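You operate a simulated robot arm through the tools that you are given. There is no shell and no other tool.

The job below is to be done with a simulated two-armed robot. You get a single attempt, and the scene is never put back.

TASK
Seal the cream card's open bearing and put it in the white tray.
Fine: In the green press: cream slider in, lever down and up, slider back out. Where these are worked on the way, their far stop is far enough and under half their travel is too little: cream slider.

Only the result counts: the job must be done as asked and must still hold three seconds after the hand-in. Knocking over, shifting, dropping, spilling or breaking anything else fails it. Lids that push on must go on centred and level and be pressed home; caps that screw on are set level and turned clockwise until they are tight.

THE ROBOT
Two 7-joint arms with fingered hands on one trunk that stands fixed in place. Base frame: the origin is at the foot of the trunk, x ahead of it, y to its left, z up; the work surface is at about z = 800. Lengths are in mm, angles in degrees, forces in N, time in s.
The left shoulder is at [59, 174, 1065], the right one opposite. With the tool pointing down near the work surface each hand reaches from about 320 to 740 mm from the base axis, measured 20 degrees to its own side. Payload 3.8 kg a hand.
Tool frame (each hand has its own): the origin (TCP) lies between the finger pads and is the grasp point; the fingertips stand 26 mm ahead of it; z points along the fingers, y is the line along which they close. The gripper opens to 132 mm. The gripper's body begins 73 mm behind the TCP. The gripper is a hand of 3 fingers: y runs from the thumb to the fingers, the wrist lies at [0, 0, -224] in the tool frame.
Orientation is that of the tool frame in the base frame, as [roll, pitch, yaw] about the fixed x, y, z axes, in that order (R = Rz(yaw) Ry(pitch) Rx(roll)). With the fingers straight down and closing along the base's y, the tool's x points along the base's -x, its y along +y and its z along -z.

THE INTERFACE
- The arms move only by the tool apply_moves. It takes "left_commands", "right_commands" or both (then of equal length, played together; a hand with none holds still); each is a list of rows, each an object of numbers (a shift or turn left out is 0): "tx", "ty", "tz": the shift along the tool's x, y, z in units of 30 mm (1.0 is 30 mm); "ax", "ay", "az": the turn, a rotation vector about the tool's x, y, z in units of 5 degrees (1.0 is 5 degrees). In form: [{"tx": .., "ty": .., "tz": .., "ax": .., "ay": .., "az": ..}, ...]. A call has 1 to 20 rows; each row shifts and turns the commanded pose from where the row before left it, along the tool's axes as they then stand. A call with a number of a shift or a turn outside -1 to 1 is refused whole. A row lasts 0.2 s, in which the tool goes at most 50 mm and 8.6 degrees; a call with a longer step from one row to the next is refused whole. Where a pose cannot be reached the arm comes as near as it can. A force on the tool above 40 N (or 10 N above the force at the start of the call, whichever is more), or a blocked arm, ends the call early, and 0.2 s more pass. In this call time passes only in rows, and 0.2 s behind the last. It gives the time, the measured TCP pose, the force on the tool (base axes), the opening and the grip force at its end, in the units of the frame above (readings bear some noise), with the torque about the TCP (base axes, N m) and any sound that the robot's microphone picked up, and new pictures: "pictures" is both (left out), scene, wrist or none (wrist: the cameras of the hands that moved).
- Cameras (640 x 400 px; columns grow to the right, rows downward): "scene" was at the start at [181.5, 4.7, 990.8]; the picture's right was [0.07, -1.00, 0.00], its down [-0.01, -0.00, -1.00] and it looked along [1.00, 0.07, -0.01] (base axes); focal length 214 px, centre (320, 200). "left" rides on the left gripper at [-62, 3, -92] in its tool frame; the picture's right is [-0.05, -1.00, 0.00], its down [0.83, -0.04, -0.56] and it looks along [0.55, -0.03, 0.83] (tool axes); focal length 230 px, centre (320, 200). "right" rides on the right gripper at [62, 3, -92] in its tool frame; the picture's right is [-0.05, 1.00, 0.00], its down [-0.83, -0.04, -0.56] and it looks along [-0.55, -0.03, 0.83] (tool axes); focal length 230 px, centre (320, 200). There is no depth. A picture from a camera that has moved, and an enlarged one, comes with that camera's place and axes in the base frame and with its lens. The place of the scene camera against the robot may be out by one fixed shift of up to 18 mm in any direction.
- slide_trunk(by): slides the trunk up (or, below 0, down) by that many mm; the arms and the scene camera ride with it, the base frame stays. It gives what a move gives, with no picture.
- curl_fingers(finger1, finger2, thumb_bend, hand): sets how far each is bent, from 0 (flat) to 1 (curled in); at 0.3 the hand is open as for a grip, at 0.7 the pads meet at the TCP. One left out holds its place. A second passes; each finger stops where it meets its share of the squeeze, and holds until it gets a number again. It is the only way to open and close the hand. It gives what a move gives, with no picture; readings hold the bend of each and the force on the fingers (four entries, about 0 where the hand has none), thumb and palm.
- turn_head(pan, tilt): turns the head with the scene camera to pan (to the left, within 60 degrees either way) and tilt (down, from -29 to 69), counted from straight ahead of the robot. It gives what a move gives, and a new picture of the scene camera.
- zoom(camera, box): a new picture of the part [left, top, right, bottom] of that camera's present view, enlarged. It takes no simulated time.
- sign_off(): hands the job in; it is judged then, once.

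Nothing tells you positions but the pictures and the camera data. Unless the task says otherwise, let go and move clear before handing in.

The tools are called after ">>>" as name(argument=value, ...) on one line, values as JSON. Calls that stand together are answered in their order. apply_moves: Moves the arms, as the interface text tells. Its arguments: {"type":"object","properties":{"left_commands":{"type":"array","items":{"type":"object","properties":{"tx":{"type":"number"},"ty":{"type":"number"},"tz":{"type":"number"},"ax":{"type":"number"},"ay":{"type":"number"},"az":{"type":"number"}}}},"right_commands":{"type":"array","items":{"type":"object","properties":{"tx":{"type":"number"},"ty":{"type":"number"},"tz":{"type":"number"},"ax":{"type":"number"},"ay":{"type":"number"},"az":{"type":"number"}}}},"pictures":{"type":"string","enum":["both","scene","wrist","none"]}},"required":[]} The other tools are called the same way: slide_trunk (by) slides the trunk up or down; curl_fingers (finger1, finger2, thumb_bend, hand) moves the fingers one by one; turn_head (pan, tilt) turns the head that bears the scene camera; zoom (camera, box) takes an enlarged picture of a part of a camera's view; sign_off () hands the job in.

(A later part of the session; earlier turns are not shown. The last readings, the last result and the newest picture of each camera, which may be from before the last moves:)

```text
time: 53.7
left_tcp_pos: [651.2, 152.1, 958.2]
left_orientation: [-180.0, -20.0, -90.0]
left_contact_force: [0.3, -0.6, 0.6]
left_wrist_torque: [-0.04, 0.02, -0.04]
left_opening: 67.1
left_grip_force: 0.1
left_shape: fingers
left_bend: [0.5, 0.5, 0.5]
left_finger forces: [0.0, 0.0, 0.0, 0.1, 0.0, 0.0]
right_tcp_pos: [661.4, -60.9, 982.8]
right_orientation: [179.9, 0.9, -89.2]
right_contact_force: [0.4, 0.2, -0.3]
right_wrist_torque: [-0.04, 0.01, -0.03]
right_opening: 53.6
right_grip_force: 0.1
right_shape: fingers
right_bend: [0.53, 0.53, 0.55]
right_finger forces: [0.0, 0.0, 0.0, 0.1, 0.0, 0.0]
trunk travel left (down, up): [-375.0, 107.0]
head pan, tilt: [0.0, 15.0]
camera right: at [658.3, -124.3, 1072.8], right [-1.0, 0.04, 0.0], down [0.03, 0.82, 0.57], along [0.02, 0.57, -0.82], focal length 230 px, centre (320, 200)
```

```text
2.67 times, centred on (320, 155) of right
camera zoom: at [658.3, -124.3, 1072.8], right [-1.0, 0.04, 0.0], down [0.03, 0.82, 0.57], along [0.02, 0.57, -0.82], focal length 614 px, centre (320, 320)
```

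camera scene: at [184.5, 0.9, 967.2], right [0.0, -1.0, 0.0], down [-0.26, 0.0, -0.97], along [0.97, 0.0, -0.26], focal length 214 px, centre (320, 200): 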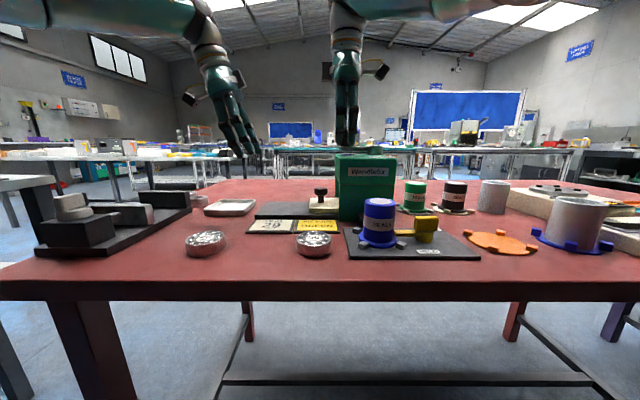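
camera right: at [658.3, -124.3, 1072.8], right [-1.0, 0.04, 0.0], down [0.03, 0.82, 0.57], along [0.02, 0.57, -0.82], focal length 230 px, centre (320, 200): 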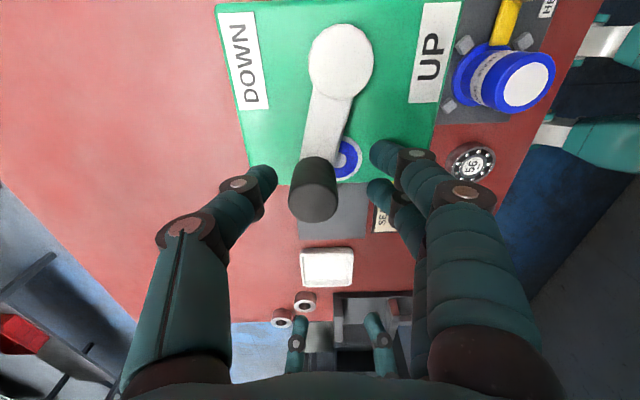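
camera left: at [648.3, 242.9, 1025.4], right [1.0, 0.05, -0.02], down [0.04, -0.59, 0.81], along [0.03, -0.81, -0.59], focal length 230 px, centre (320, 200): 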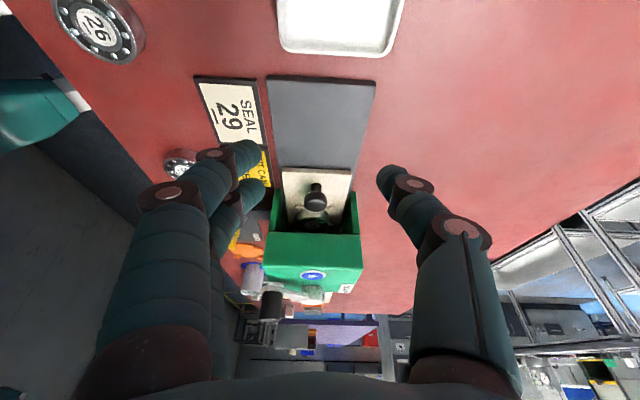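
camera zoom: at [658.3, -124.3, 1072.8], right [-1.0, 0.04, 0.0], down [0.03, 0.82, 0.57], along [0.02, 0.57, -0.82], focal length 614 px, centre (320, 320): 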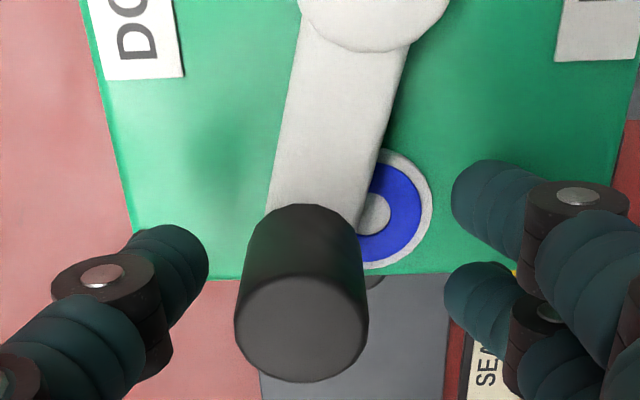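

>>> apply_moves(right_commands=[{"tx": -0.2}, {"ax": 1}, {"ax": 1}, {"ax": 1}, {"ax": 1}, {"ax": 1}], pictures="both")

>>> zoom(camera="right", box=[220, 80, 420, 230])

>>> zoom(camera="scene", box=[310, 90, 430, 190])

```text
time: 55.1
left_tcp_pos: [651.3, 151.5, 958.3]
left_orientation: [180.0, -20.1, -90.0]
left_contact_force: [0.5, 0.0, 0.6]
left_wrist_torque: [-0.03, 0.04, 0.01]
left_opening: 67.3
left_grip_force: 0.0
left_shape: fingers
left_bend: [0.5, 0.5, 0.5]
left_finger forces: [0.1, 0.1, 0.0, 0.1, 0.0, 0.1]
right_tcp_pos: [661.8, -54.3, 981.3]
right_orientation: [-155.1, 1.1, -89.2]
right_contact_force: [0.3, 0.4, -0.3]
right_wrist_torque: [-0.02, -0.04, 0.01]
right_opening: 54.2
right_grip_force: 0.0
right_shape: fingers
right_bend: [0.53, 0.53, 0.55]
right_finger forces: [0.0, 0.1, 0.0, 0.0, 0.0, 0.0]
trunk travel left (down, up): [-375.0, 107.0]
head pan, tilt: [0.0, 15.0]
camera scene: at [184.9, -1.4, 967.2], right [0.0, -1.0, 0.0], down [-0.26, 0.0, -0.97], along [0.97, 0.0, -0.26], focal length 214 px, centre (320, 200)
camera right: at [619.6, -118.9, 1062.5], right [-0.91, 0.05, -0.42], down [-0.21, 0.82, 0.54], along [0.37, 0.57, -0.73], focal length 230 px, centre (320, 200)
```

scene: 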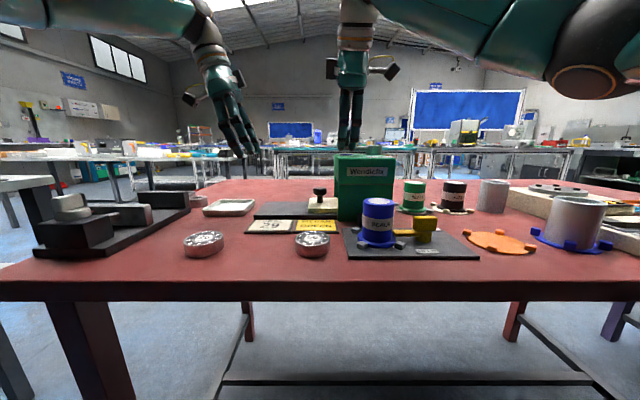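
right: 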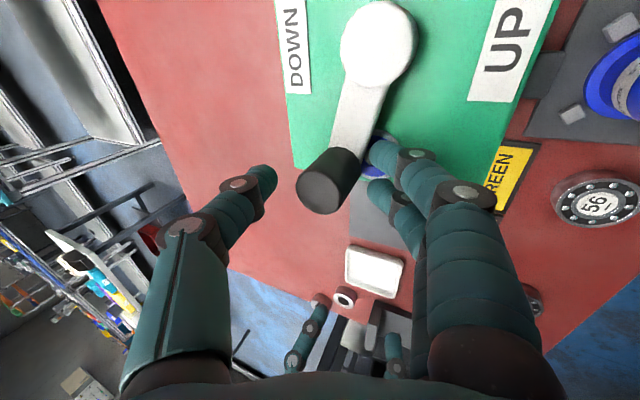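

```text
2.67 times, centred on (320, 155) of right
camera zoom: at [619.6, -118.9, 1062.5], right [-0.91, 0.05, -0.42], down [-0.21, 0.82, 0.54], along [0.37, 0.57, -0.73], focal length 614 px, centre (320, 320)
```

zoom: 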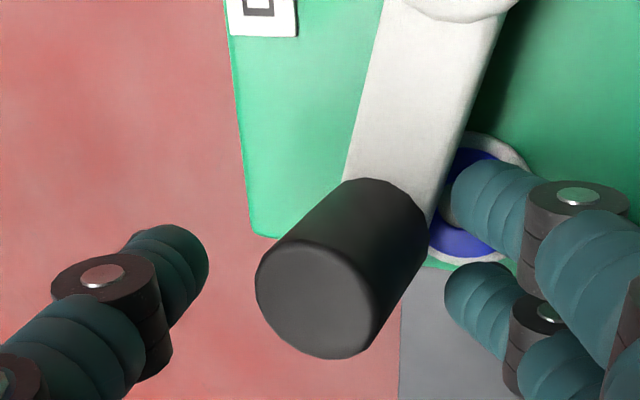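

```text
4.00 times, centred on (370, 140) of scene
camera zoom: at [184.9, -1.4, 967.2], right [0.0, -1.0, 0.0], down [-0.26, 0.0, -0.97], along [0.97, 0.0, -0.26], focal length 858 px, centre (120, 440)
```

zoom: 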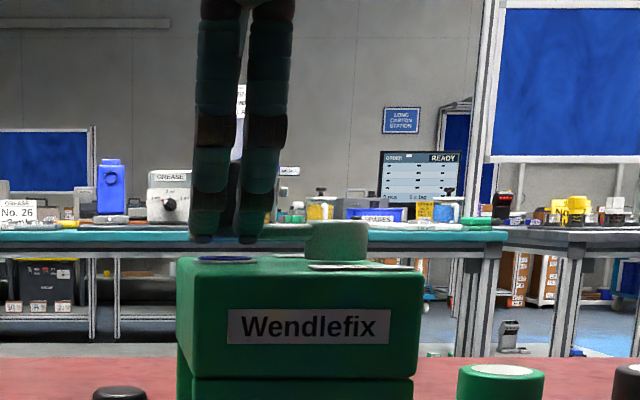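

The hand is tilted and the knob sits between the digits. Clamping again and continuing the arc toward DOWN.

>>> curl_fingers(hand="right", finger1=0.72, finger2=0.72, thumb_bend=0.73)

>>> zoom(camera="right", box=[220, 80, 420, 230])

```text
time: 56.1
left_tcp_pos: [650.5, 153.0, 957.4]
left_orientation: [-179.9, -20.1, -90.0]
left_contact_force: [-0.2, 0.1, 1.0]
left_wrist_torque: [0.01, 0.01, 0.06]
left_opening: 67.1
left_grip_force: 0.0
left_shape: fingers
left_bend: [0.5, 0.5, 0.5]
left_finger forces: [0.0, 0.0, 0.0, 0.1, 0.0, 0.1]
right_tcp_pos: [661.2, -53.3, 980.9]
right_orientation: [-155.2, 0.9, -89.1]
right_contact_force: [-9.0, 5.0, -4.7]
right_wrist_torque: [0.16, 0.58, -0.19]
right_opening: 29.7
right_grip_force: 15.0
right_shape: fingers
right_bend: [0.62, 0.65, 0.67]
right_finger forces: [12.3, 8.1, 0.1, 0.0, 11.0, 0.0]
trunk travel left (down, up): [-375.0, 107.0]
head pan, tilt: [0.0, 15.0]
```

```text
2.67 times, centred on (320, 155) of right
camera zoom: at [619.1, -118.0, 1062.2], right [-0.91, 0.05, -0.42], down [-0.21, 0.82, 0.54], along [0.37, 0.57, -0.73], focal length 614 px, centre (320, 320)
```

zoom: 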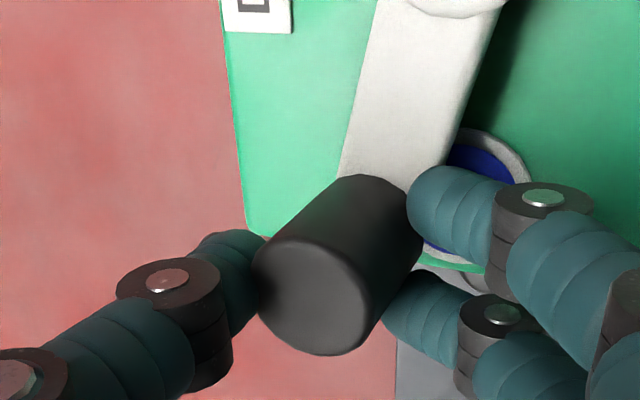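

>>> apply_moves(right_commands=[{"tx": 0.1, "ty": -0.29, "tz": 0.135}, {"tx": 0.16, "ty": -0.266, "tz": 0.124}, {"tx": 0.21, "ty": -0.2325, "tz": 0.1086}], pictures="wrist")

>>> zoom(camera="right", box=[220, 80, 420, 230])

```text
time: 56.8
left_tcp_pos: [648.0, 151.1, 960.4]
left_orientation: [-179.8, -20.1, -90.1]
left_contact_force: [-0.6, -0.5, -0.2]
left_wrist_torque: [0.04, 0.0, 0.04]
left_opening: 67.1
left_grip_force: 0.1
left_shape: fingers
left_bend: [0.5, 0.5, 0.5]
left_finger forces: [0.0, 0.1, 0.1, 0.0, 0.0, 0.0]
right_tcp_pos: [670.5, -54.0, 985.2]
right_orientation: [-155.6, 1.7, -88.0]
right_contact_force: [-31.2, 3.4, 7.0]
right_wrist_torque: [0.02, 1.49, -0.27]
right_opening: 31.1
right_grip_force: 21.0
right_shape: fingers
right_bend: [0.61, 0.63, 0.7]
right_finger forces: [24.3, 13.6, 0.0, 0.0, 4.6, 0.0]
trunk travel left (down, up): [-375.0, 107.0]
head pan, tilt: [0.0, 15.0]
stopped in row 3 (right hand): the force on the tool passed its limit at 43 N (the readings are from after the stop); the commanded pose is now the measured one
camera right: at [630.3, -119.5, 1066.1], right [-0.91, 0.03, -0.41], down [-0.22, 0.81, 0.55], along [0.35, 0.59, -0.73], focal length 230 px, centre (320, 200)
```

right: 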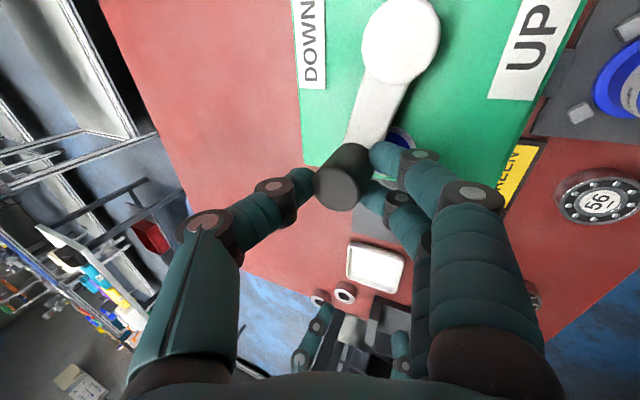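

```text
2.67 times, centred on (320, 155) of right
camera zoom: at [630.3, -119.5, 1066.1], right [-0.91, 0.03, -0.41], down [-0.22, 0.81, 0.55], along [0.35, 0.59, -0.73], focal length 614 px, centre (320, 320)
```

zoom: 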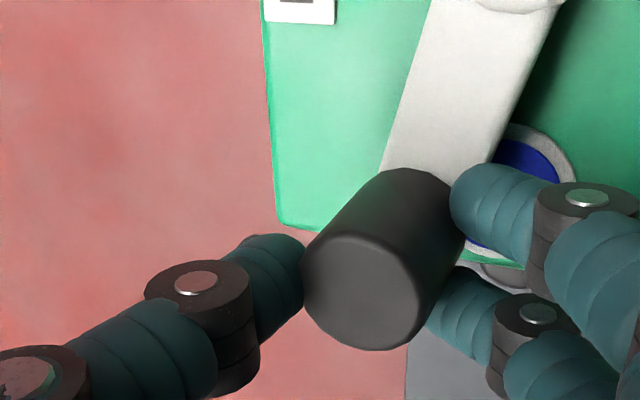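

The lever now meets a firm stop (31–43 N) at about 73°, the same spot as before. This may be its DOWN stop, so I'll look at the press from the left camera.

>>> zoom(camera="left", box=[230, 150, 430, 300])

>>> zoom(camera="left", box=[270, 190, 370, 260])

>>> zoom(camera="scene", box=[310, 120, 430, 220])

>>> zoom(camera="right", box=[280, 0, 600, 200])

```text
2.67 times, centred on (330, 225) of left
camera zoom: at [645.4, 241.7, 1027.7], right [1.0, 0.05, -0.02], down [0.04, -0.59, 0.81], along [0.03, -0.81, -0.59], focal length 614 px, centre (293, 133)
```

zoom: 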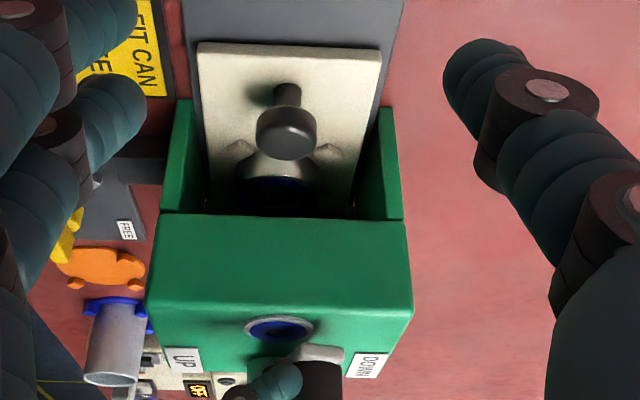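

```text
5.71 times, centred on (320, 225) of left
camera zoom: at [645.4, 241.7, 1027.7], right [1.0, 0.05, -0.02], down [0.04, -0.59, 0.81], along [0.03, -0.81, -0.59], focal length 1315 px, centre (320, 57)
```

zoom: 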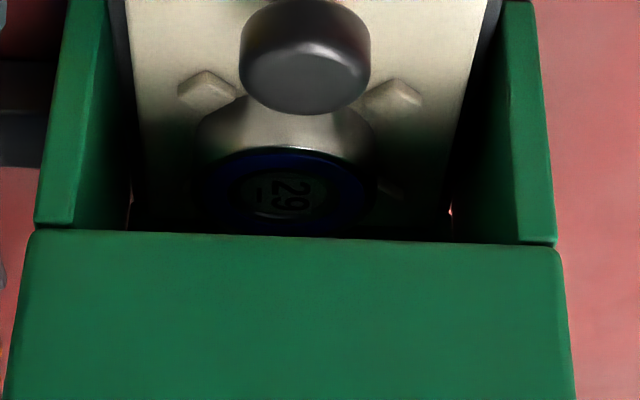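

```text
4.00 times, centred on (370, 170) of scene
camera zoom: at [182.2, -1.9, 967.9], right [0.0, -1.0, 0.0], down [-0.26, 0.0, -0.97], along [0.97, 0.0, -0.26], focal length 858 px, centre (120, 320)
```

zoom: 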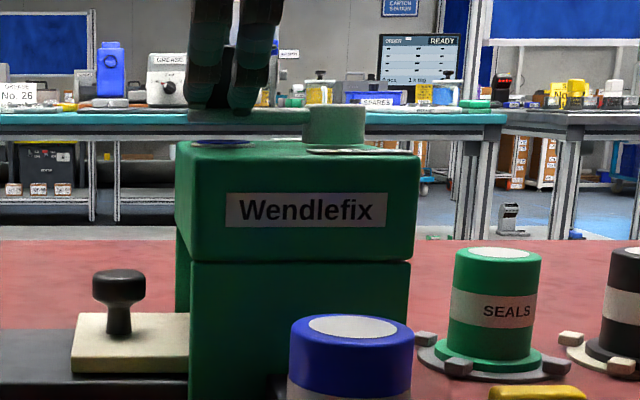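

```text
2.00 times, centred on (440, 100) of right
camera zoom: at [630.3, -119.5, 1066.1], right [-0.91, 0.03, -0.41], down [-0.22, 0.81, 0.55], along [0.35, 0.59, -0.73], focal length 460 px, centre (80, 400)
```

zoom: 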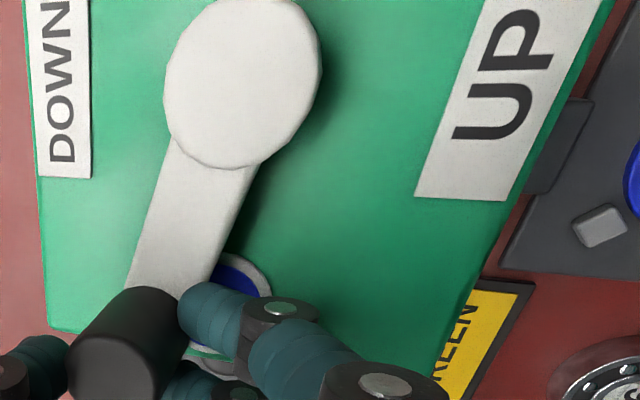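

In the tunnel, bearing 29 now shows a blue seal ring around its label, so the pressing has worked and this is the DOWN stop. Next I'll swing the lever back to UP along the same arc.

>>> apply_moves(right_commands=[{"tx": -0.073, "ty": 0.3065, "tz": -0.143}, {"tx": -0.012, "ty": 0.3126, "tz": -0.146}, {"tx": 0.047, "ty": 0.311, "tz": -0.145}, {"tx": 0.107, "ty": 0.296, "tz": -0.138}], pictures="wrist")

>>> zoom(camera="right", box=[220, 80, 420, 230])

```text
time: 57.8
left_tcp_pos: [649.0, 153.5, 957.6]
left_orientation: [-179.9, -20.1, -89.9]
left_contact_force: [-0.7, 0.7, -0.1]
left_wrist_torque: [0.02, 0.01, 0.0]
left_opening: 67.2
left_grip_force: 0.0
left_shape: fingers
left_bend: [0.5, 0.5, 0.5]
left_finger forces: [0.0, 0.1, 0.0, 0.1, 0.0, 0.0]
right_tcp_pos: [633.1, -56.8, 983.9]
right_orientation: [-155.5, 1.7, -88.2]
right_contact_force: [-0.9, 13.5, 4.1]
right_wrist_torque: [0.32, 0.33, 0.18]
right_opening: 18.9
right_grip_force: 14.2
right_shape: fingers
right_bend: [0.71, 0.7, 0.66]
right_finger forces: [3.3, 13.8, 0.0, 0.0, 12.4, 0.0]
trunk travel left (down, up): [-375.0, 107.0]
head pan, tilt: [0.0, 15.0]
camera right: at [593.0, -123.2, 1063.9], right [-0.91, 0.04, -0.41], down [-0.22, 0.81, 0.55], along [0.35, 0.59, -0.73], focal length 230 px, centre (320, 200)
```

right: 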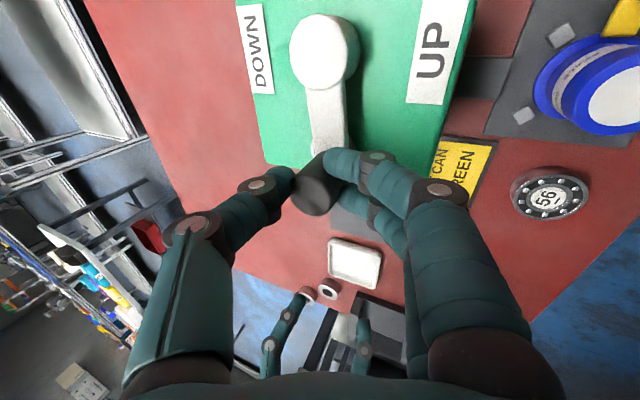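

```text
2.67 times, centred on (320, 155) of right
camera zoom: at [593.0, -123.2, 1063.9], right [-0.91, 0.04, -0.41], down [-0.22, 0.81, 0.55], along [0.35, 0.59, -0.73], focal length 614 px, centre (320, 320)
```

zoom: 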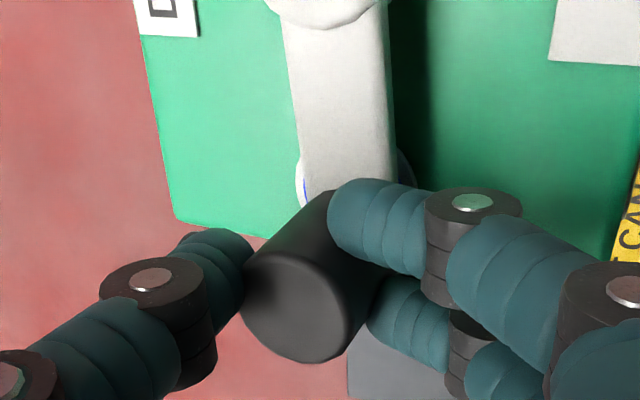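

>>> apply_moves(right_commands=[{"tx": -0.057, "ty": 0.305, "tz": -0.1424}, {"tx": 0.137, "ty": 0.287, "tz": -0.134}, {"tx": 0.187, "ty": 0.263, "tz": -0.123}], pictures="wrist")

>>> zoom(camera="right", box=[220, 80, 420, 230])

```text
time: 58.5
left_tcp_pos: [650.9, 152.5, 956.6]
left_orientation: [-180.0, -20.1, -90.0]
left_contact_force: [0.4, -0.5, -0.2]
left_wrist_torque: [0.01, -0.02, 0.02]
left_opening: 67.1
left_grip_force: 0.1
left_shape: fingers
left_bend: [0.5, 0.5, 0.5]
left_finger forces: [0.0, 0.0, 0.0, 0.1, 0.0, 0.0]
right_tcp_pos: [608.2, -67.3, 982.4]
right_orientation: [-155.5, 1.4, -88.4]
right_contact_force: [4.0, -0.5, 4.5]
right_wrist_torque: [-0.03, 0.14, 0.1]
right_opening: 14.1
right_grip_force: 10.9
right_shape: fingers
right_bend: [0.72, 0.7, 0.66]
right_finger forces: [0.5, 8.7, 0.0, 0.0, 12.1, 0.0]
trunk travel left (down, up): [-375.0, 107.0]
head pan, tilt: [0.0, 15.0]
camera right: at [566.8, -133.6, 1063.4], right [-0.91, 0.04, -0.41], down [-0.21, 0.81, 0.54], along [0.36, 0.58, -0.73], focal length 230 px, centre (320, 200)
```

right: 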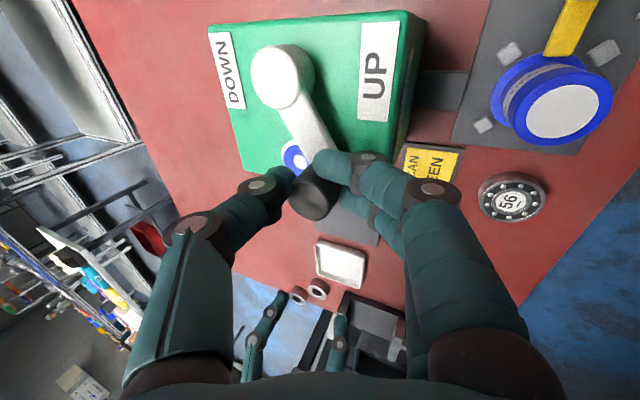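

```text
2.67 times, centred on (320, 155) of right
camera zoom: at [566.8, -133.6, 1063.4], right [-0.91, 0.04, -0.41], down [-0.21, 0.81, 0.54], along [0.36, 0.58, -0.73], focal length 614 px, centre (320, 320)
```

zoom: 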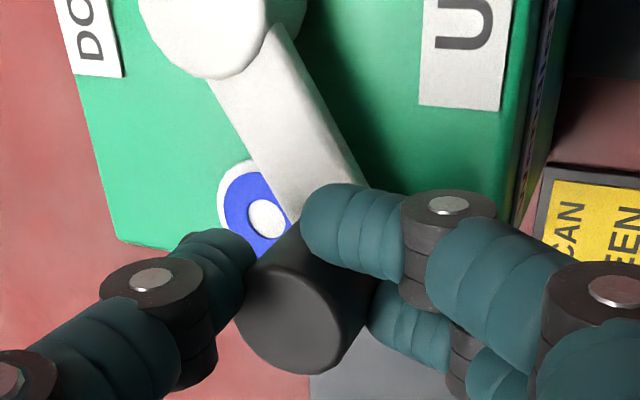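

>>> apply_moves(right_commands=[{"tx": 0.15, "ty": 0.2416, "tz": -0.1128}, {"tx": 0.26, "ty": 0.205, "tz": -0.096}, {"tx": 0.237, "ty": 0.16, "tz": -0.075}], pictures="wrist")

>>> zoom(camera="right", box=[220, 80, 420, 230])

```text
time: 59.4
left_tcp_pos: [651.5, 150.5, 956.1]
left_orientation: [179.9, -20.0, -89.9]
left_contact_force: [0.3, 0.5, -0.1]
left_wrist_torque: [0.0, 0.0, -0.01]
left_opening: 67.2
left_grip_force: 0.0
left_shape: fingers
left_bend: [0.5, 0.5, 0.5]
left_finger forces: [0.1, 0.0, 0.0, 0.0, 0.0, 0.0]
right_tcp_pos: [588.2, -87.5, 981.2]
right_orientation: [-155.6, 1.5, -88.5]
right_contact_force: [6.0, -3.0, 2.0]
right_wrist_torque: [-0.06, 0.13, 0.04]
right_opening: 13.7
right_grip_force: 10.3
right_shape: fingers
right_bend: [0.72, 0.7, 0.66]
right_finger forces: [0.1, 8.5, 0.0, 0.1, 12.5, 0.0]
trunk travel left (down, up): [-375.0, 107.0]
head pan, tilt: [0.0, 15.0]
camera right: at [547.2, -153.3, 1062.4], right [-0.91, 0.04, -0.41], down [-0.21, 0.81, 0.54], along [0.35, 0.58, -0.73], focal length 230 px, centre (320, 200)
```

right: 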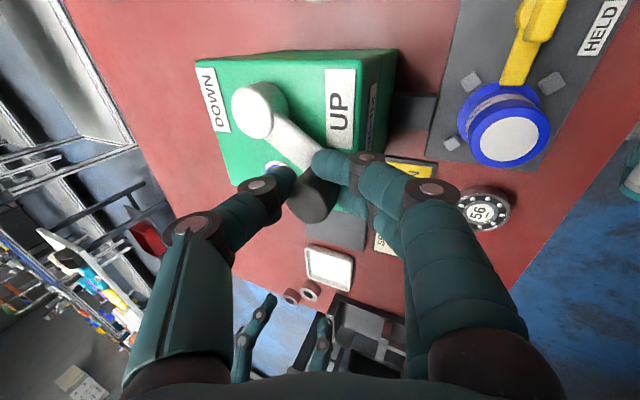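

```text
2.67 times, centred on (320, 155) of right
camera zoom: at [547.2, -153.3, 1062.4], right [-0.91, 0.04, -0.41], down [-0.21, 0.81, 0.54], along [0.35, 0.58, -0.73], focal length 614 px, centre (320, 320)
```

zoom: 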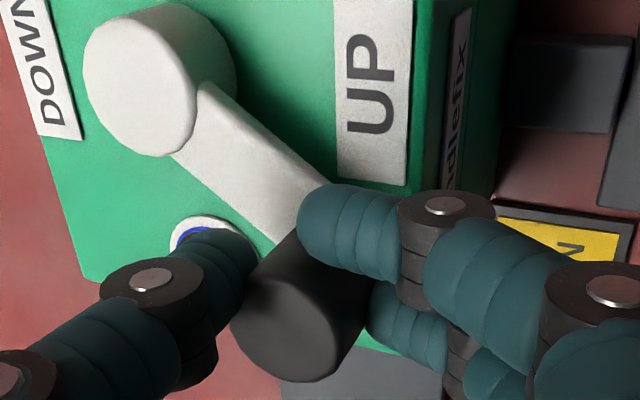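

The lever appears back near its UP position. I'll nudge slightly further to confirm it is at the stop.

>>> apply_moves(right_commands=[{"tx": 0.143, "ty": 0.0755, "tz": -0.035}, {"tx": 0.143, "ty": 0.0755, "tz": -0.035}], pictures="none")

>>> zoom(camera="right", box=[220, 80, 420, 230])

```text
time: 60.0
left_tcp_pos: [650.3, 152.3, 959.5]
left_orientation: [179.9, -20.0, -89.9]
left_contact_force: [-0.6, 0.6, -0.9]
left_wrist_torque: [0.01, -0.01, 0.0]
left_opening: 67.1
left_grip_force: 0.0
left_shape: fingers
left_bend: [0.5, 0.5, 0.5]
left_finger forces: [0.1, 0.1, 0.0, 0.1, 0.0, 0.0]
right_tcp_pos: [581.1, -97.9, 981.2]
right_orientation: [-155.7, 1.5, -88.4]
right_contact_force: [-1.2, -2.7, -0.4]
right_wrist_torque: [-0.03, 0.0, 0.0]
right_opening: 0.6
right_grip_force: 1.5
right_shape: fingers
right_bend: [0.72, 0.71, 0.72]
right_finger forces: [0.0, 0.9, 0.0, 0.0, 2.5, 0.1]
trunk travel left (down, up): [-375.0, 107.0]
head pan, tilt: [0.0, 15.0]
```

```text
2.67 times, centred on (320, 155) of right
camera zoom: at [541.0, -162.4, 1062.9], right [-0.91, 0.04, -0.41], down [-0.21, 0.81, 0.54], along [0.35, 0.58, -0.73], focal length 614 px, centre (320, 320)
```

zoom: 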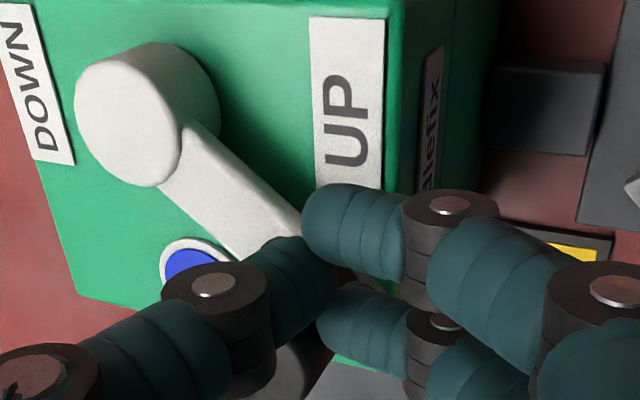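

The fingers slipped past the knob when the lever reached its stop, with no large force. I'll back the right hand off to the side and raise it, then check the lever's position.

>>> apply_moves(right_commands=[{"tx": 0.25}, {"ty": -0.282, "tz": -0.604}, {"ty": -0.4, "tz": -0.85}, {"ty": -0.4, "tz": -0.85}], pictures="both")

>>> zoom(camera="right", box=[150, 60, 430, 250])

>>> zoom(camera="left", box=[270, 190, 370, 260])

>>> zoom(camera="left", box=[220, 230, 420, 350])

>>> zoom(camera="scene", box=[290, 120, 430, 220])

```text
time: 61.0
left_tcp_pos: [651.0, 152.4, 957.9]
left_orientation: [179.9, -20.0, -89.9]
left_contact_force: [0.6, 0.1, -0.1]
left_wrist_torque: [-0.02, 0.0, 0.02]
left_opening: 67.3
left_grip_force: 0.1
left_shape: fingers
left_bend: [0.5, 0.5, 0.5]
left_finger forces: [0.0, 0.0, 0.0, 0.1, 0.0, 0.1]
right_tcp_pos: [582.7, -105.0, 1059.5]
right_orientation: [-155.6, 1.5, -88.4]
right_contact_force: [-0.1, 0.2, 0.6]
right_wrist_torque: [0.03, 0.0, -0.02]
right_opening: 0.4
right_grip_force: 0.1
right_shape: fingers
right_bend: [0.72, 0.72, 0.72]
right_finger forces: [0.0, 0.0, 0.0, 0.0, 0.1, 0.0]
trunk travel left (down, up): [-375.0, 107.0]
head pan, tilt: [0.0, 15.0]
camera scene: at [184.7, -1.0, 967.2], right [0.0, -1.0, 0.0], down [-0.26, 0.0, -0.97], along [0.97, 0.0, -0.26], focal length 214 px, centre (320, 200)
camera right: at [542.1, -170.2, 1140.4], right [-0.91, 0.04, -0.41], down [-0.21, 0.81, 0.54], along [0.35, 0.58, -0.73], focal length 230 px, centre (320, 200)
```

scene: 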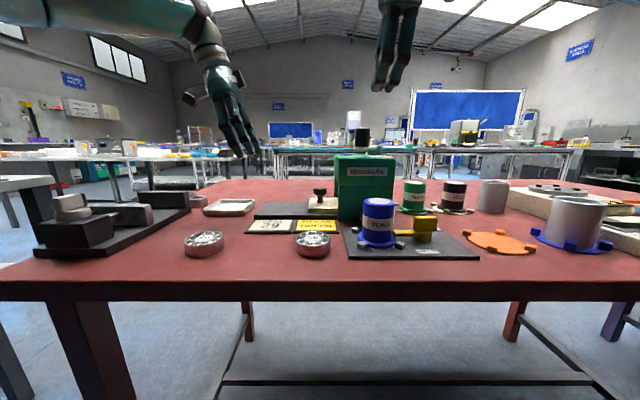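
right: 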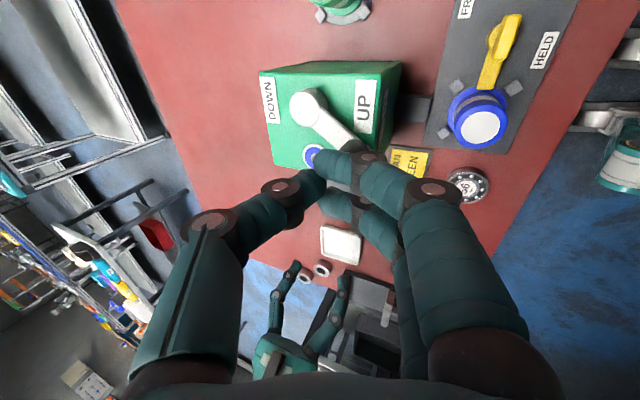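

```text
2.11 times, centred on (290, 155) of right
camera zoom: at [542.1, -170.2, 1140.4], right [-0.91, 0.04, -0.41], down [-0.21, 0.81, 0.54], along [0.35, 0.58, -0.73], focal length 484 px, centre (383, 295)
```

zoom: 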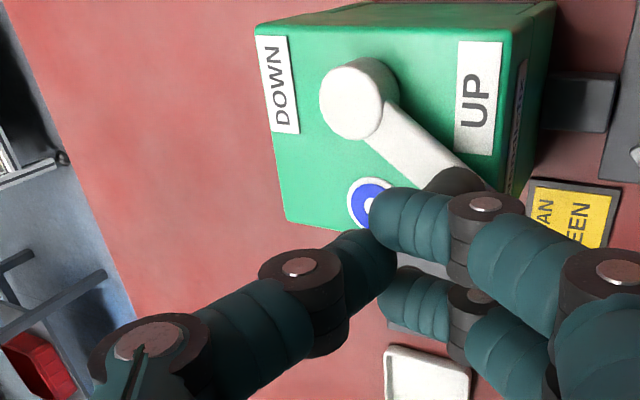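

```text
5.71 times, centred on (320, 225) of left
camera zoom: at [648.2, 242.9, 1025.5], right [1.0, 0.05, -0.02], down [0.04, -0.59, 0.81], along [0.03, -0.81, -0.59], focal length 1315 px, centre (320, 57)
```

zoom: 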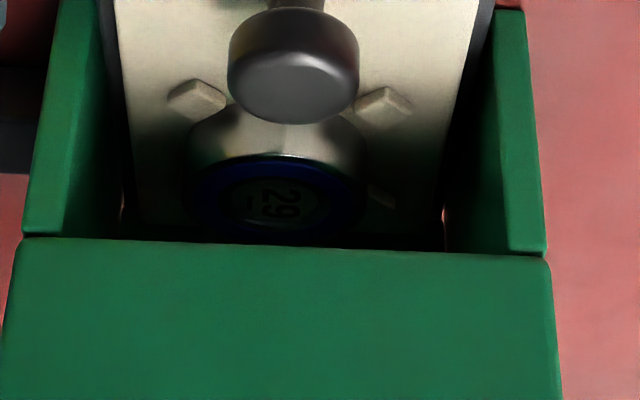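

```text
3.20 times, centred on (320, 290) of left
camera zoom: at [648.2, 242.9, 1025.5], right [1.0, 0.05, -0.02], down [0.04, -0.59, 0.81], along [0.03, -0.81, -0.59], focal length 736 px, centre (320, -88)
```

zoom: 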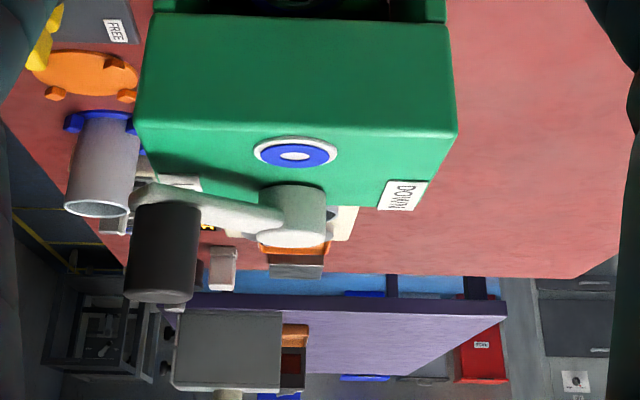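

```text
4.00 times, centred on (360, 170) of scene
camera zoom: at [184.7, -1.0, 967.2], right [0.0, -1.0, 0.0], down [-0.26, 0.0, -0.97], along [0.97, 0.0, -0.26], focal length 858 px, centre (160, 320)
```

zoom: 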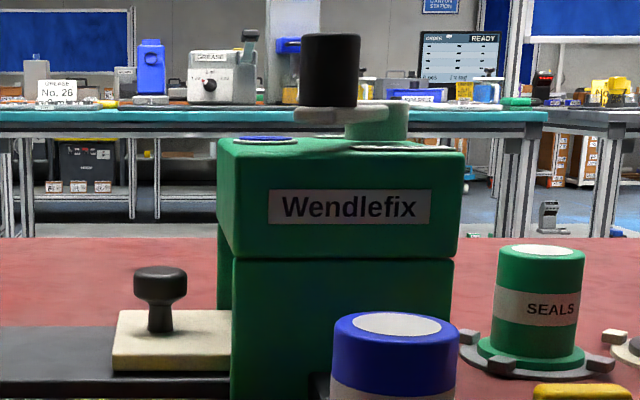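

The lever is back at UP, matching its first picture, and the bearing wears its blue seal. I'll retreat the right hand and bring the left hand back toward the slider knob.

>>> apply_moves(right_commands=[{"tx": 0.634, "ty": 0.491, "tz": -0.524}, {"tx": 0.634, "ty": 0.491, "tz": -0.524}, {"tx": 0.634, "ty": 0.491, "tz": -0.524}, {"tx": 0.634, "ty": 0.491, "tz": -0.524}, {"tx": 0.634, "ty": 0.491, "tz": -0.524}], left_commands=[{"tx": 0}, {"tx": 0.901, "tz": 0.328}, {"tx": 0.901, "tz": 0.328}, {"tx": 0.901, "tz": 0.328}, {"tx": 0.901, "tz": 0.328}], pictures="both")

>>> zoom(camera="left", box=[220, 100, 420, 225])

```text
time: 62.1
left_tcp_pos: [650.3, 36.7, 957.4]
left_orientation: [180.0, -20.0, -89.9]
left_contact_force: [-0.6, -1.5, -0.5]
left_wrist_torque: [0.01, 0.0, 0.04]
left_opening: 67.2
left_grip_force: 0.1
left_shape: fingers
left_bend: [0.5, 0.5, 0.5]
left_finger forces: [0.0, 0.1, 0.0, 0.0, 0.1, 0.1]
right_tcp_pos: [486.1, -206.9, 1097.0]
right_orientation: [-155.6, 1.5, -88.4]
right_contact_force: [0.0, -0.6, 0.1]
right_wrist_torque: [0.0, -0.02, 0.01]
right_opening: 0.2
right_grip_force: 0.0
right_shape: fingers
right_bend: [0.72, 0.72, 0.72]
right_finger forces: [0.0, 0.1, 0.1, 0.1, 0.0, 0.0]
trunk travel left (down, up): [-375.0, 107.0]
head pan, tilt: [0.0, 15.0]
camera scene: at [184.6, -1.7, 967.2], right [0.0, -1.0, 0.0], down [-0.26, 0.0, -0.97], along [0.97, 0.0, -0.26], focal length 214 px, centre (320, 200)
camera right: at [445.2, -271.4, 1177.3], right [-0.91, 0.04, -0.41], down [-0.21, 0.81, 0.55], along [0.35, 0.58, -0.73], focal length 230 px, centre (320, 200)
camera left: at [647.5, 127.8, 1025.8], right [1.0, 0.05, -0.02], down [0.04, -0.59, 0.81], along [0.03, -0.81, -0.59], focal length 230 px, centre (320, 200)
```

scene: 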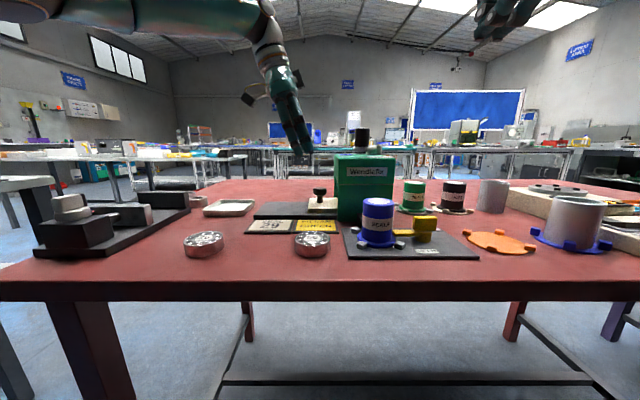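
right: 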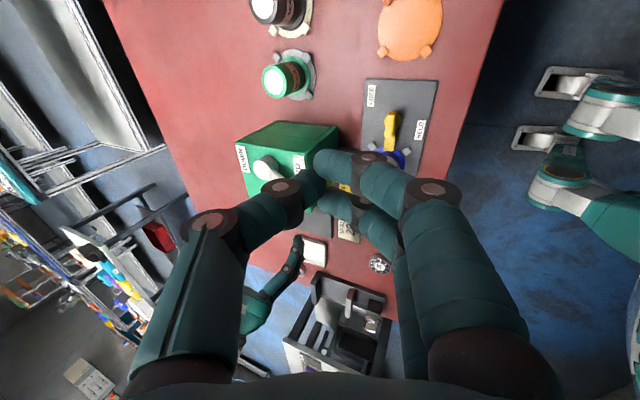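
left: 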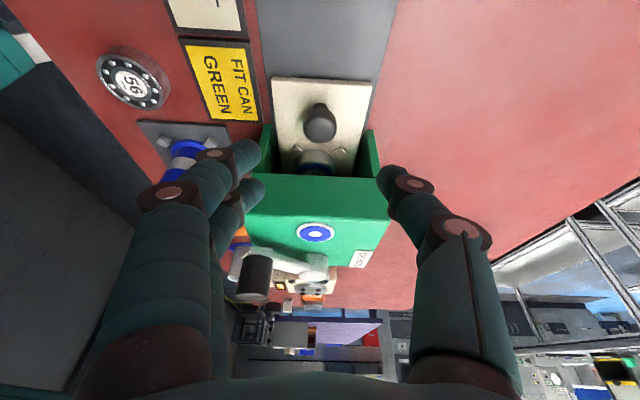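

```text
3.20 times, centred on (320, 162) of left
camera zoom: at [647.5, 127.8, 1025.8], right [1.0, 0.05, -0.02], down [0.04, -0.59, 0.81], along [0.03, -0.81, -0.59], focal length 736 px, centre (320, 320)
```

zoom: 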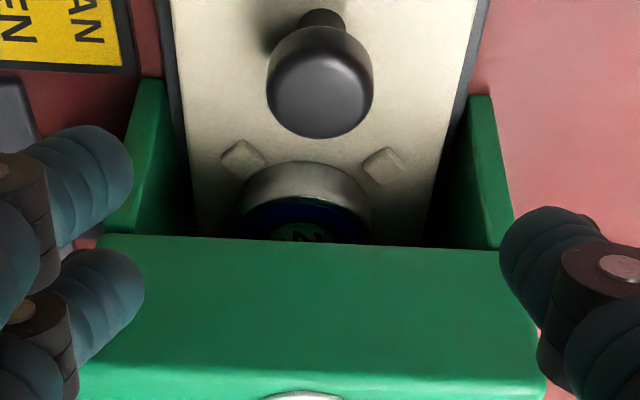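

The knob is at about (650.5, 0). I'll descend along the hand's own axis so the fingers come around it.

>>> apply_moves(left_commands=[{"tz": 0.8}, {"tz": 0.9}, {"tz": 0.9}, {"tz": 0.78}], pictures="wrist")

>>> zoom(camera="left", box=[220, 100, 420, 225])

>>> zoom(camera="scene", box=[270, 140, 390, 220])

```text
time: 63.1
left_tcp_pos: [650.2, 2.9, 862.2]
left_orientation: [179.9, -20.0, -90.0]
left_contact_force: [-0.3, 0.0, -0.1]
left_wrist_torque: [-0.04, -0.03, -0.01]
left_opening: 67.3
left_grip_force: 0.0
left_shape: fingers
left_bend: [0.5, 0.5, 0.5]
left_finger forces: [0.0, 0.0, 0.1, 0.0, 0.0, 0.0]
right_tcp_pos: [487.6, -204.9, 1095.9]
right_orientation: [-155.5, 1.6, -88.3]
right_contact_force: [-0.7, 0.8, -0.6]
right_wrist_torque: [0.01, -0.04, -0.01]
right_opening: 0.4
right_grip_force: 0.1
right_shape: fingers
right_bend: [0.72, 0.72, 0.72]
right_finger forces: [0.1, 0.0, 0.0, 0.1, 0.0, 0.0]
trunk travel left (down, up): [-375.0, 107.0]
head pan, tilt: [0.0, 15.0]
camera left: at [647.9, 93.7, 929.5], right [1.0, 0.05, -0.02], down [0.04, -0.59, 0.81], along [0.03, -0.81, -0.59], focal length 230 px, centre (320, 200)
```

left: 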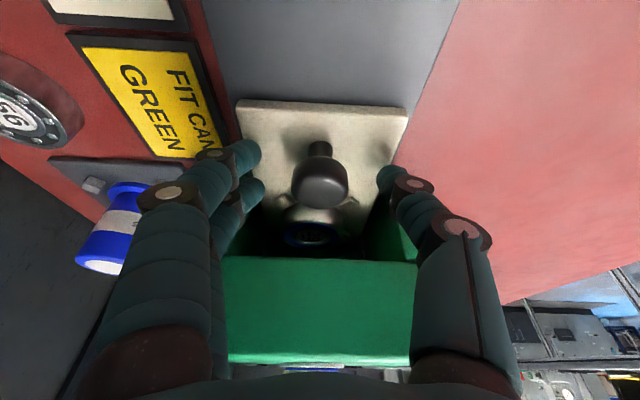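

```text
3.20 times, centred on (320, 162) of left
camera zoom: at [647.9, 93.7, 929.5], right [1.0, 0.05, -0.02], down [0.04, -0.59, 0.81], along [0.03, -0.81, -0.59], focal length 736 px, centre (320, 320)
```

zoom: 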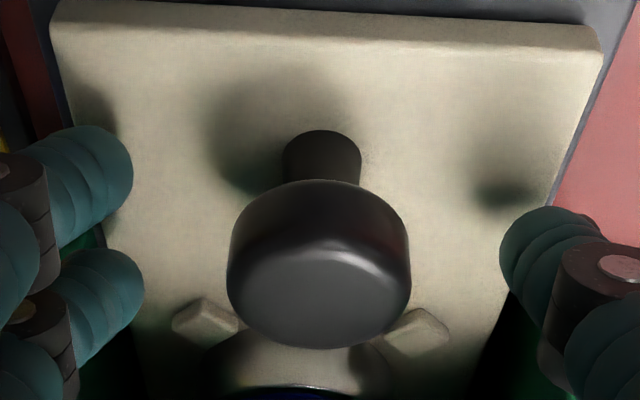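

```text
5.00 times, centred on (330, 180) of scene
camera zoom: at [185.1, -1.2, 967.1], right [0.0, -1.0, 0.0], down [-0.26, 0.0, -0.97], along [0.97, 0.0, -0.26], focal length 1072 px, centre (270, 300)
```

zoom: 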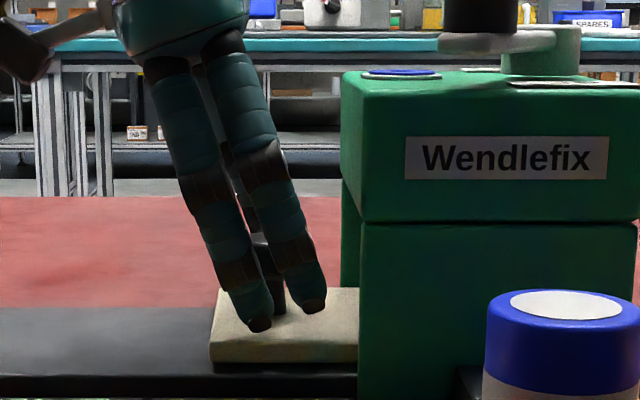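

The fingers straddle the knob and stay clear of the press. Closing and drawing the slider back out.

>>> curl_fingers(hand="left", finger1=0.71, finger2=0.71, thumb_bend=0.72)

>>> apply_moves(left_commands=[{"tx": -0.157, "tz": -0.057}, {"tx": -0.188, "tz": -0.068}, {"tx": -0.188, "tz": -0.068}], pictures="wrist")

>>> zoom(camera="scene", box=[270, 140, 390, 220])

```text
time: 64.2
left_tcp_pos: [650.1, 3.0, 860.3]
left_orientation: [179.8, -20.1, -90.0]
left_contact_force: [2.3, -1.4, -5.5]
left_wrist_torque: [-0.02, -0.04, 0.02]
left_opening: 21.9
left_grip_force: 10.7
left_shape: fingers
left_bend: [0.66, 0.67, 0.66]
left_finger forces: [5.2, 4.2, 0.0, 0.1, 12.1, 0.0]
right_tcp_pos: [488.7, -204.2, 1096.5]
right_orientation: [-155.5, 1.6, -88.3]
right_contact_force: [-1.3, 0.0, 0.0]
right_wrist_torque: [0.01, 0.03, 0.01]
right_opening: 0.4
right_grip_force: 0.1
right_shape: fingers
right_bend: [0.72, 0.72, 0.72]
right_finger forces: [0.0, 0.0, 0.0, 0.1, 0.0, 0.0]
trunk travel left (down, up): [-375.0, 107.0]
head pan, tilt: [0.0, 15.0]
```

```text
time: 65.0
left_tcp_pos: [651.2, 20.2, 862.3]
left_orientation: [179.9, -19.9, -90.0]
left_contact_force: [-1.1, -0.8, -6.4]
left_wrist_torque: [0.02, 0.04, -0.01]
left_opening: 21.8
left_grip_force: 10.2
left_shape: fingers
left_bend: [0.66, 0.67, 0.66]
left_finger forces: [5.6, 4.8, 0.1, 0.0, 10.4, 0.0]
right_tcp_pos: [487.6, -204.3, 1096.4]
right_orientation: [-155.5, 1.5, -88.4]
right_contact_force: [0.6, -0.2, -0.1]
right_wrist_torque: [-0.03, -0.02, 0.02]
right_opening: 0.4
right_grip_force: 0.1
right_shape: fingers
right_bend: [0.72, 0.72, 0.72]
right_finger forces: [0.0, 0.1, 0.0, 0.0, 0.1, 0.0]
trunk travel left (down, up): [-375.0, 107.0]
head pan, tilt: [0.0, 15.0]
camera left: at [648.8, 110.3, 929.0], right [1.0, 0.05, -0.02], down [0.04, -0.59, 0.81], along [0.03, -0.81, -0.59], focal length 230 px, centre (320, 200)
```

left: 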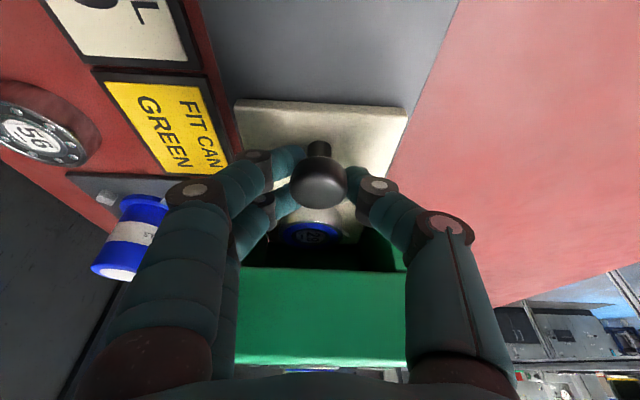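

```text
5.00 times, centred on (330, 180) of scene
camera zoom: at [185.2, -1.2, 967.1], right [0.0, -1.0, 0.0], down [-0.26, 0.0, -0.97], along [0.97, 0.0, -0.26], focal length 1072 px, centre (270, 300)
```

zoom: 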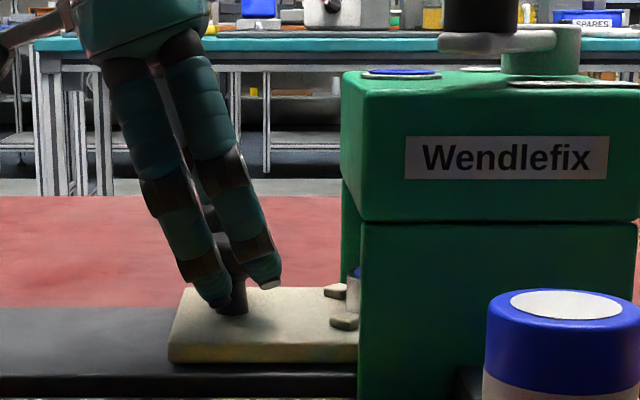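

The slider follows out with the sealed bearing emerging. Continuing until it is fully out.

>>> apply_moves(left_commands=[{"tx": -0.31, "tz": -0.113}, {"tx": -0.31, "tz": -0.113}, {"tx": -0.31, "tz": -0.113}, {"tx": -0.31, "tz": -0.113}, {"tx": -0.31, "tz": -0.113}, {"tx": -0.31, "tz": -0.113}, {"tx": -0.31, "tz": -0.113}, {"tx": -0.25, "tz": -0.09}], pictures="wrist")

>>> apply_moves(left_commands=[{"tx": -0.12, "tz": -0.044}, {"tx": -0.12, "tz": -0.044}, {"tx": -0.12, "tz": -0.044}], pictures="wrist")

>>> zoom(camera="scene", box=[240, 140, 360, 220])

```text
time: 66.8
left_tcp_pos: [652.2, 98.1, 862.1]
left_orientation: [179.8, -20.0, -89.8]
left_contact_force: [-1.7, 0.0, -12.1]
left_wrist_torque: [0.03, 0.05, -0.01]
left_opening: 22.5
left_grip_force: 11.1
left_shape: fingers
left_bend: [0.66, 0.67, 0.66]
left_finger forces: [7.6, 4.5, 0.1, 0.1, 10.3, 0.1]
right_tcp_pos: [488.3, -204.8, 1095.9]
right_orientation: [-155.6, 1.5, -88.3]
right_contact_force: [0.2, -0.3, 0.3]
right_wrist_torque: [0.0, -0.01, -0.01]
right_opening: 0.4
right_grip_force: 0.0
right_shape: fingers
right_bend: [0.72, 0.72, 0.72]
right_finger forces: [0.0, 0.1, 0.0, 0.0, 0.1, 0.0]
trunk travel left (down, up): [-375.0, 107.0]
head pan, tilt: [0.0, 15.0]
camera left: at [649.3, 187.5, 929.7], right [1.0, 0.05, -0.02], down [0.05, -0.59, 0.81], along [0.03, -0.81, -0.59], focal length 230 px, centre (320, 200)
```

left: 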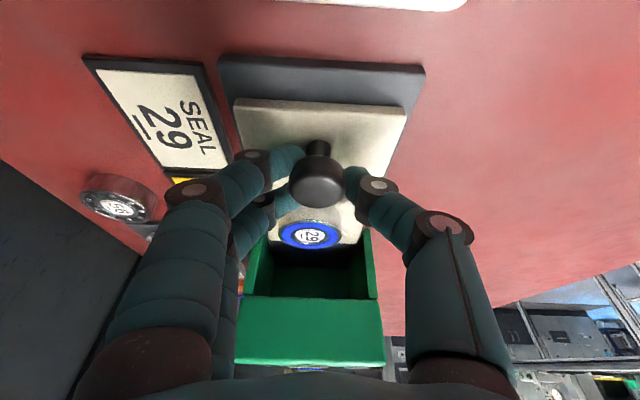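

```text
time: 67.5
left_tcp_pos: [651.0, 102.6, 863.2]
left_orientation: [179.9, -20.2, -90.3]
left_contact_force: [0.9, -15.1, -16.8]
left_wrist_torque: [-0.17, -0.07, 0.02]
left_opening: 22.9
left_grip_force: 12.0
left_shape: fingers
left_bend: [0.65, 0.66, 0.66]
left_finger forces: [6.2, 7.0, 0.1, 0.0, 11.5, 0.0]
right_tcp_pos: [487.1, -205.7, 1096.0]
right_orientation: [-155.6, 1.5, -88.3]
right_contact_force: [0.9, -0.8, 0.0]
right_wrist_torque: [0.01, 0.0, -0.02]
right_opening: 0.3
right_grip_force: 0.0
right_shape: fingers
right_bend: [0.72, 0.72, 0.72]
right_finger forces: [0.0, 0.0, 0.1, 0.0, 0.0, 0.0]
trunk travel left (down, up): [-375.0, 107.0]
head pan, tilt: [0.0, 15.0]
camera left: at [649.4, 194.7, 930.0], right [1.0, 0.04, -0.02], down [0.04, -0.59, 0.81], along [0.02, -0.81, -0.59], focal length 230 px, centre (320, 200)
```

left: 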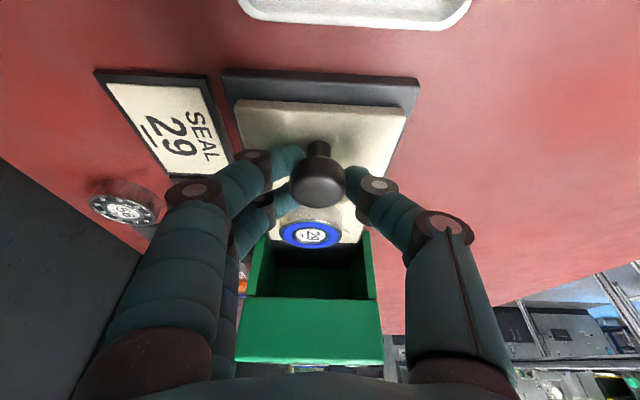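

```text
5.00 times, centred on (300, 180) of scene
camera zoom: at [186.1, -2.3, 966.8], right [0.0, -1.0, 0.0], down [-0.26, 0.0, -0.97], along [0.97, 0.0, -0.26], focal length 1072 px, centre (420, 300)
```

zoom: 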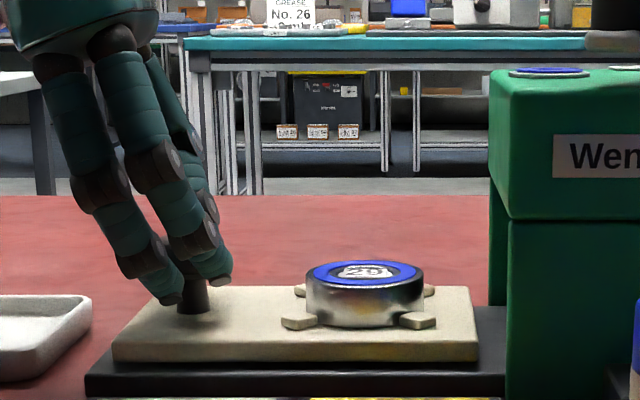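

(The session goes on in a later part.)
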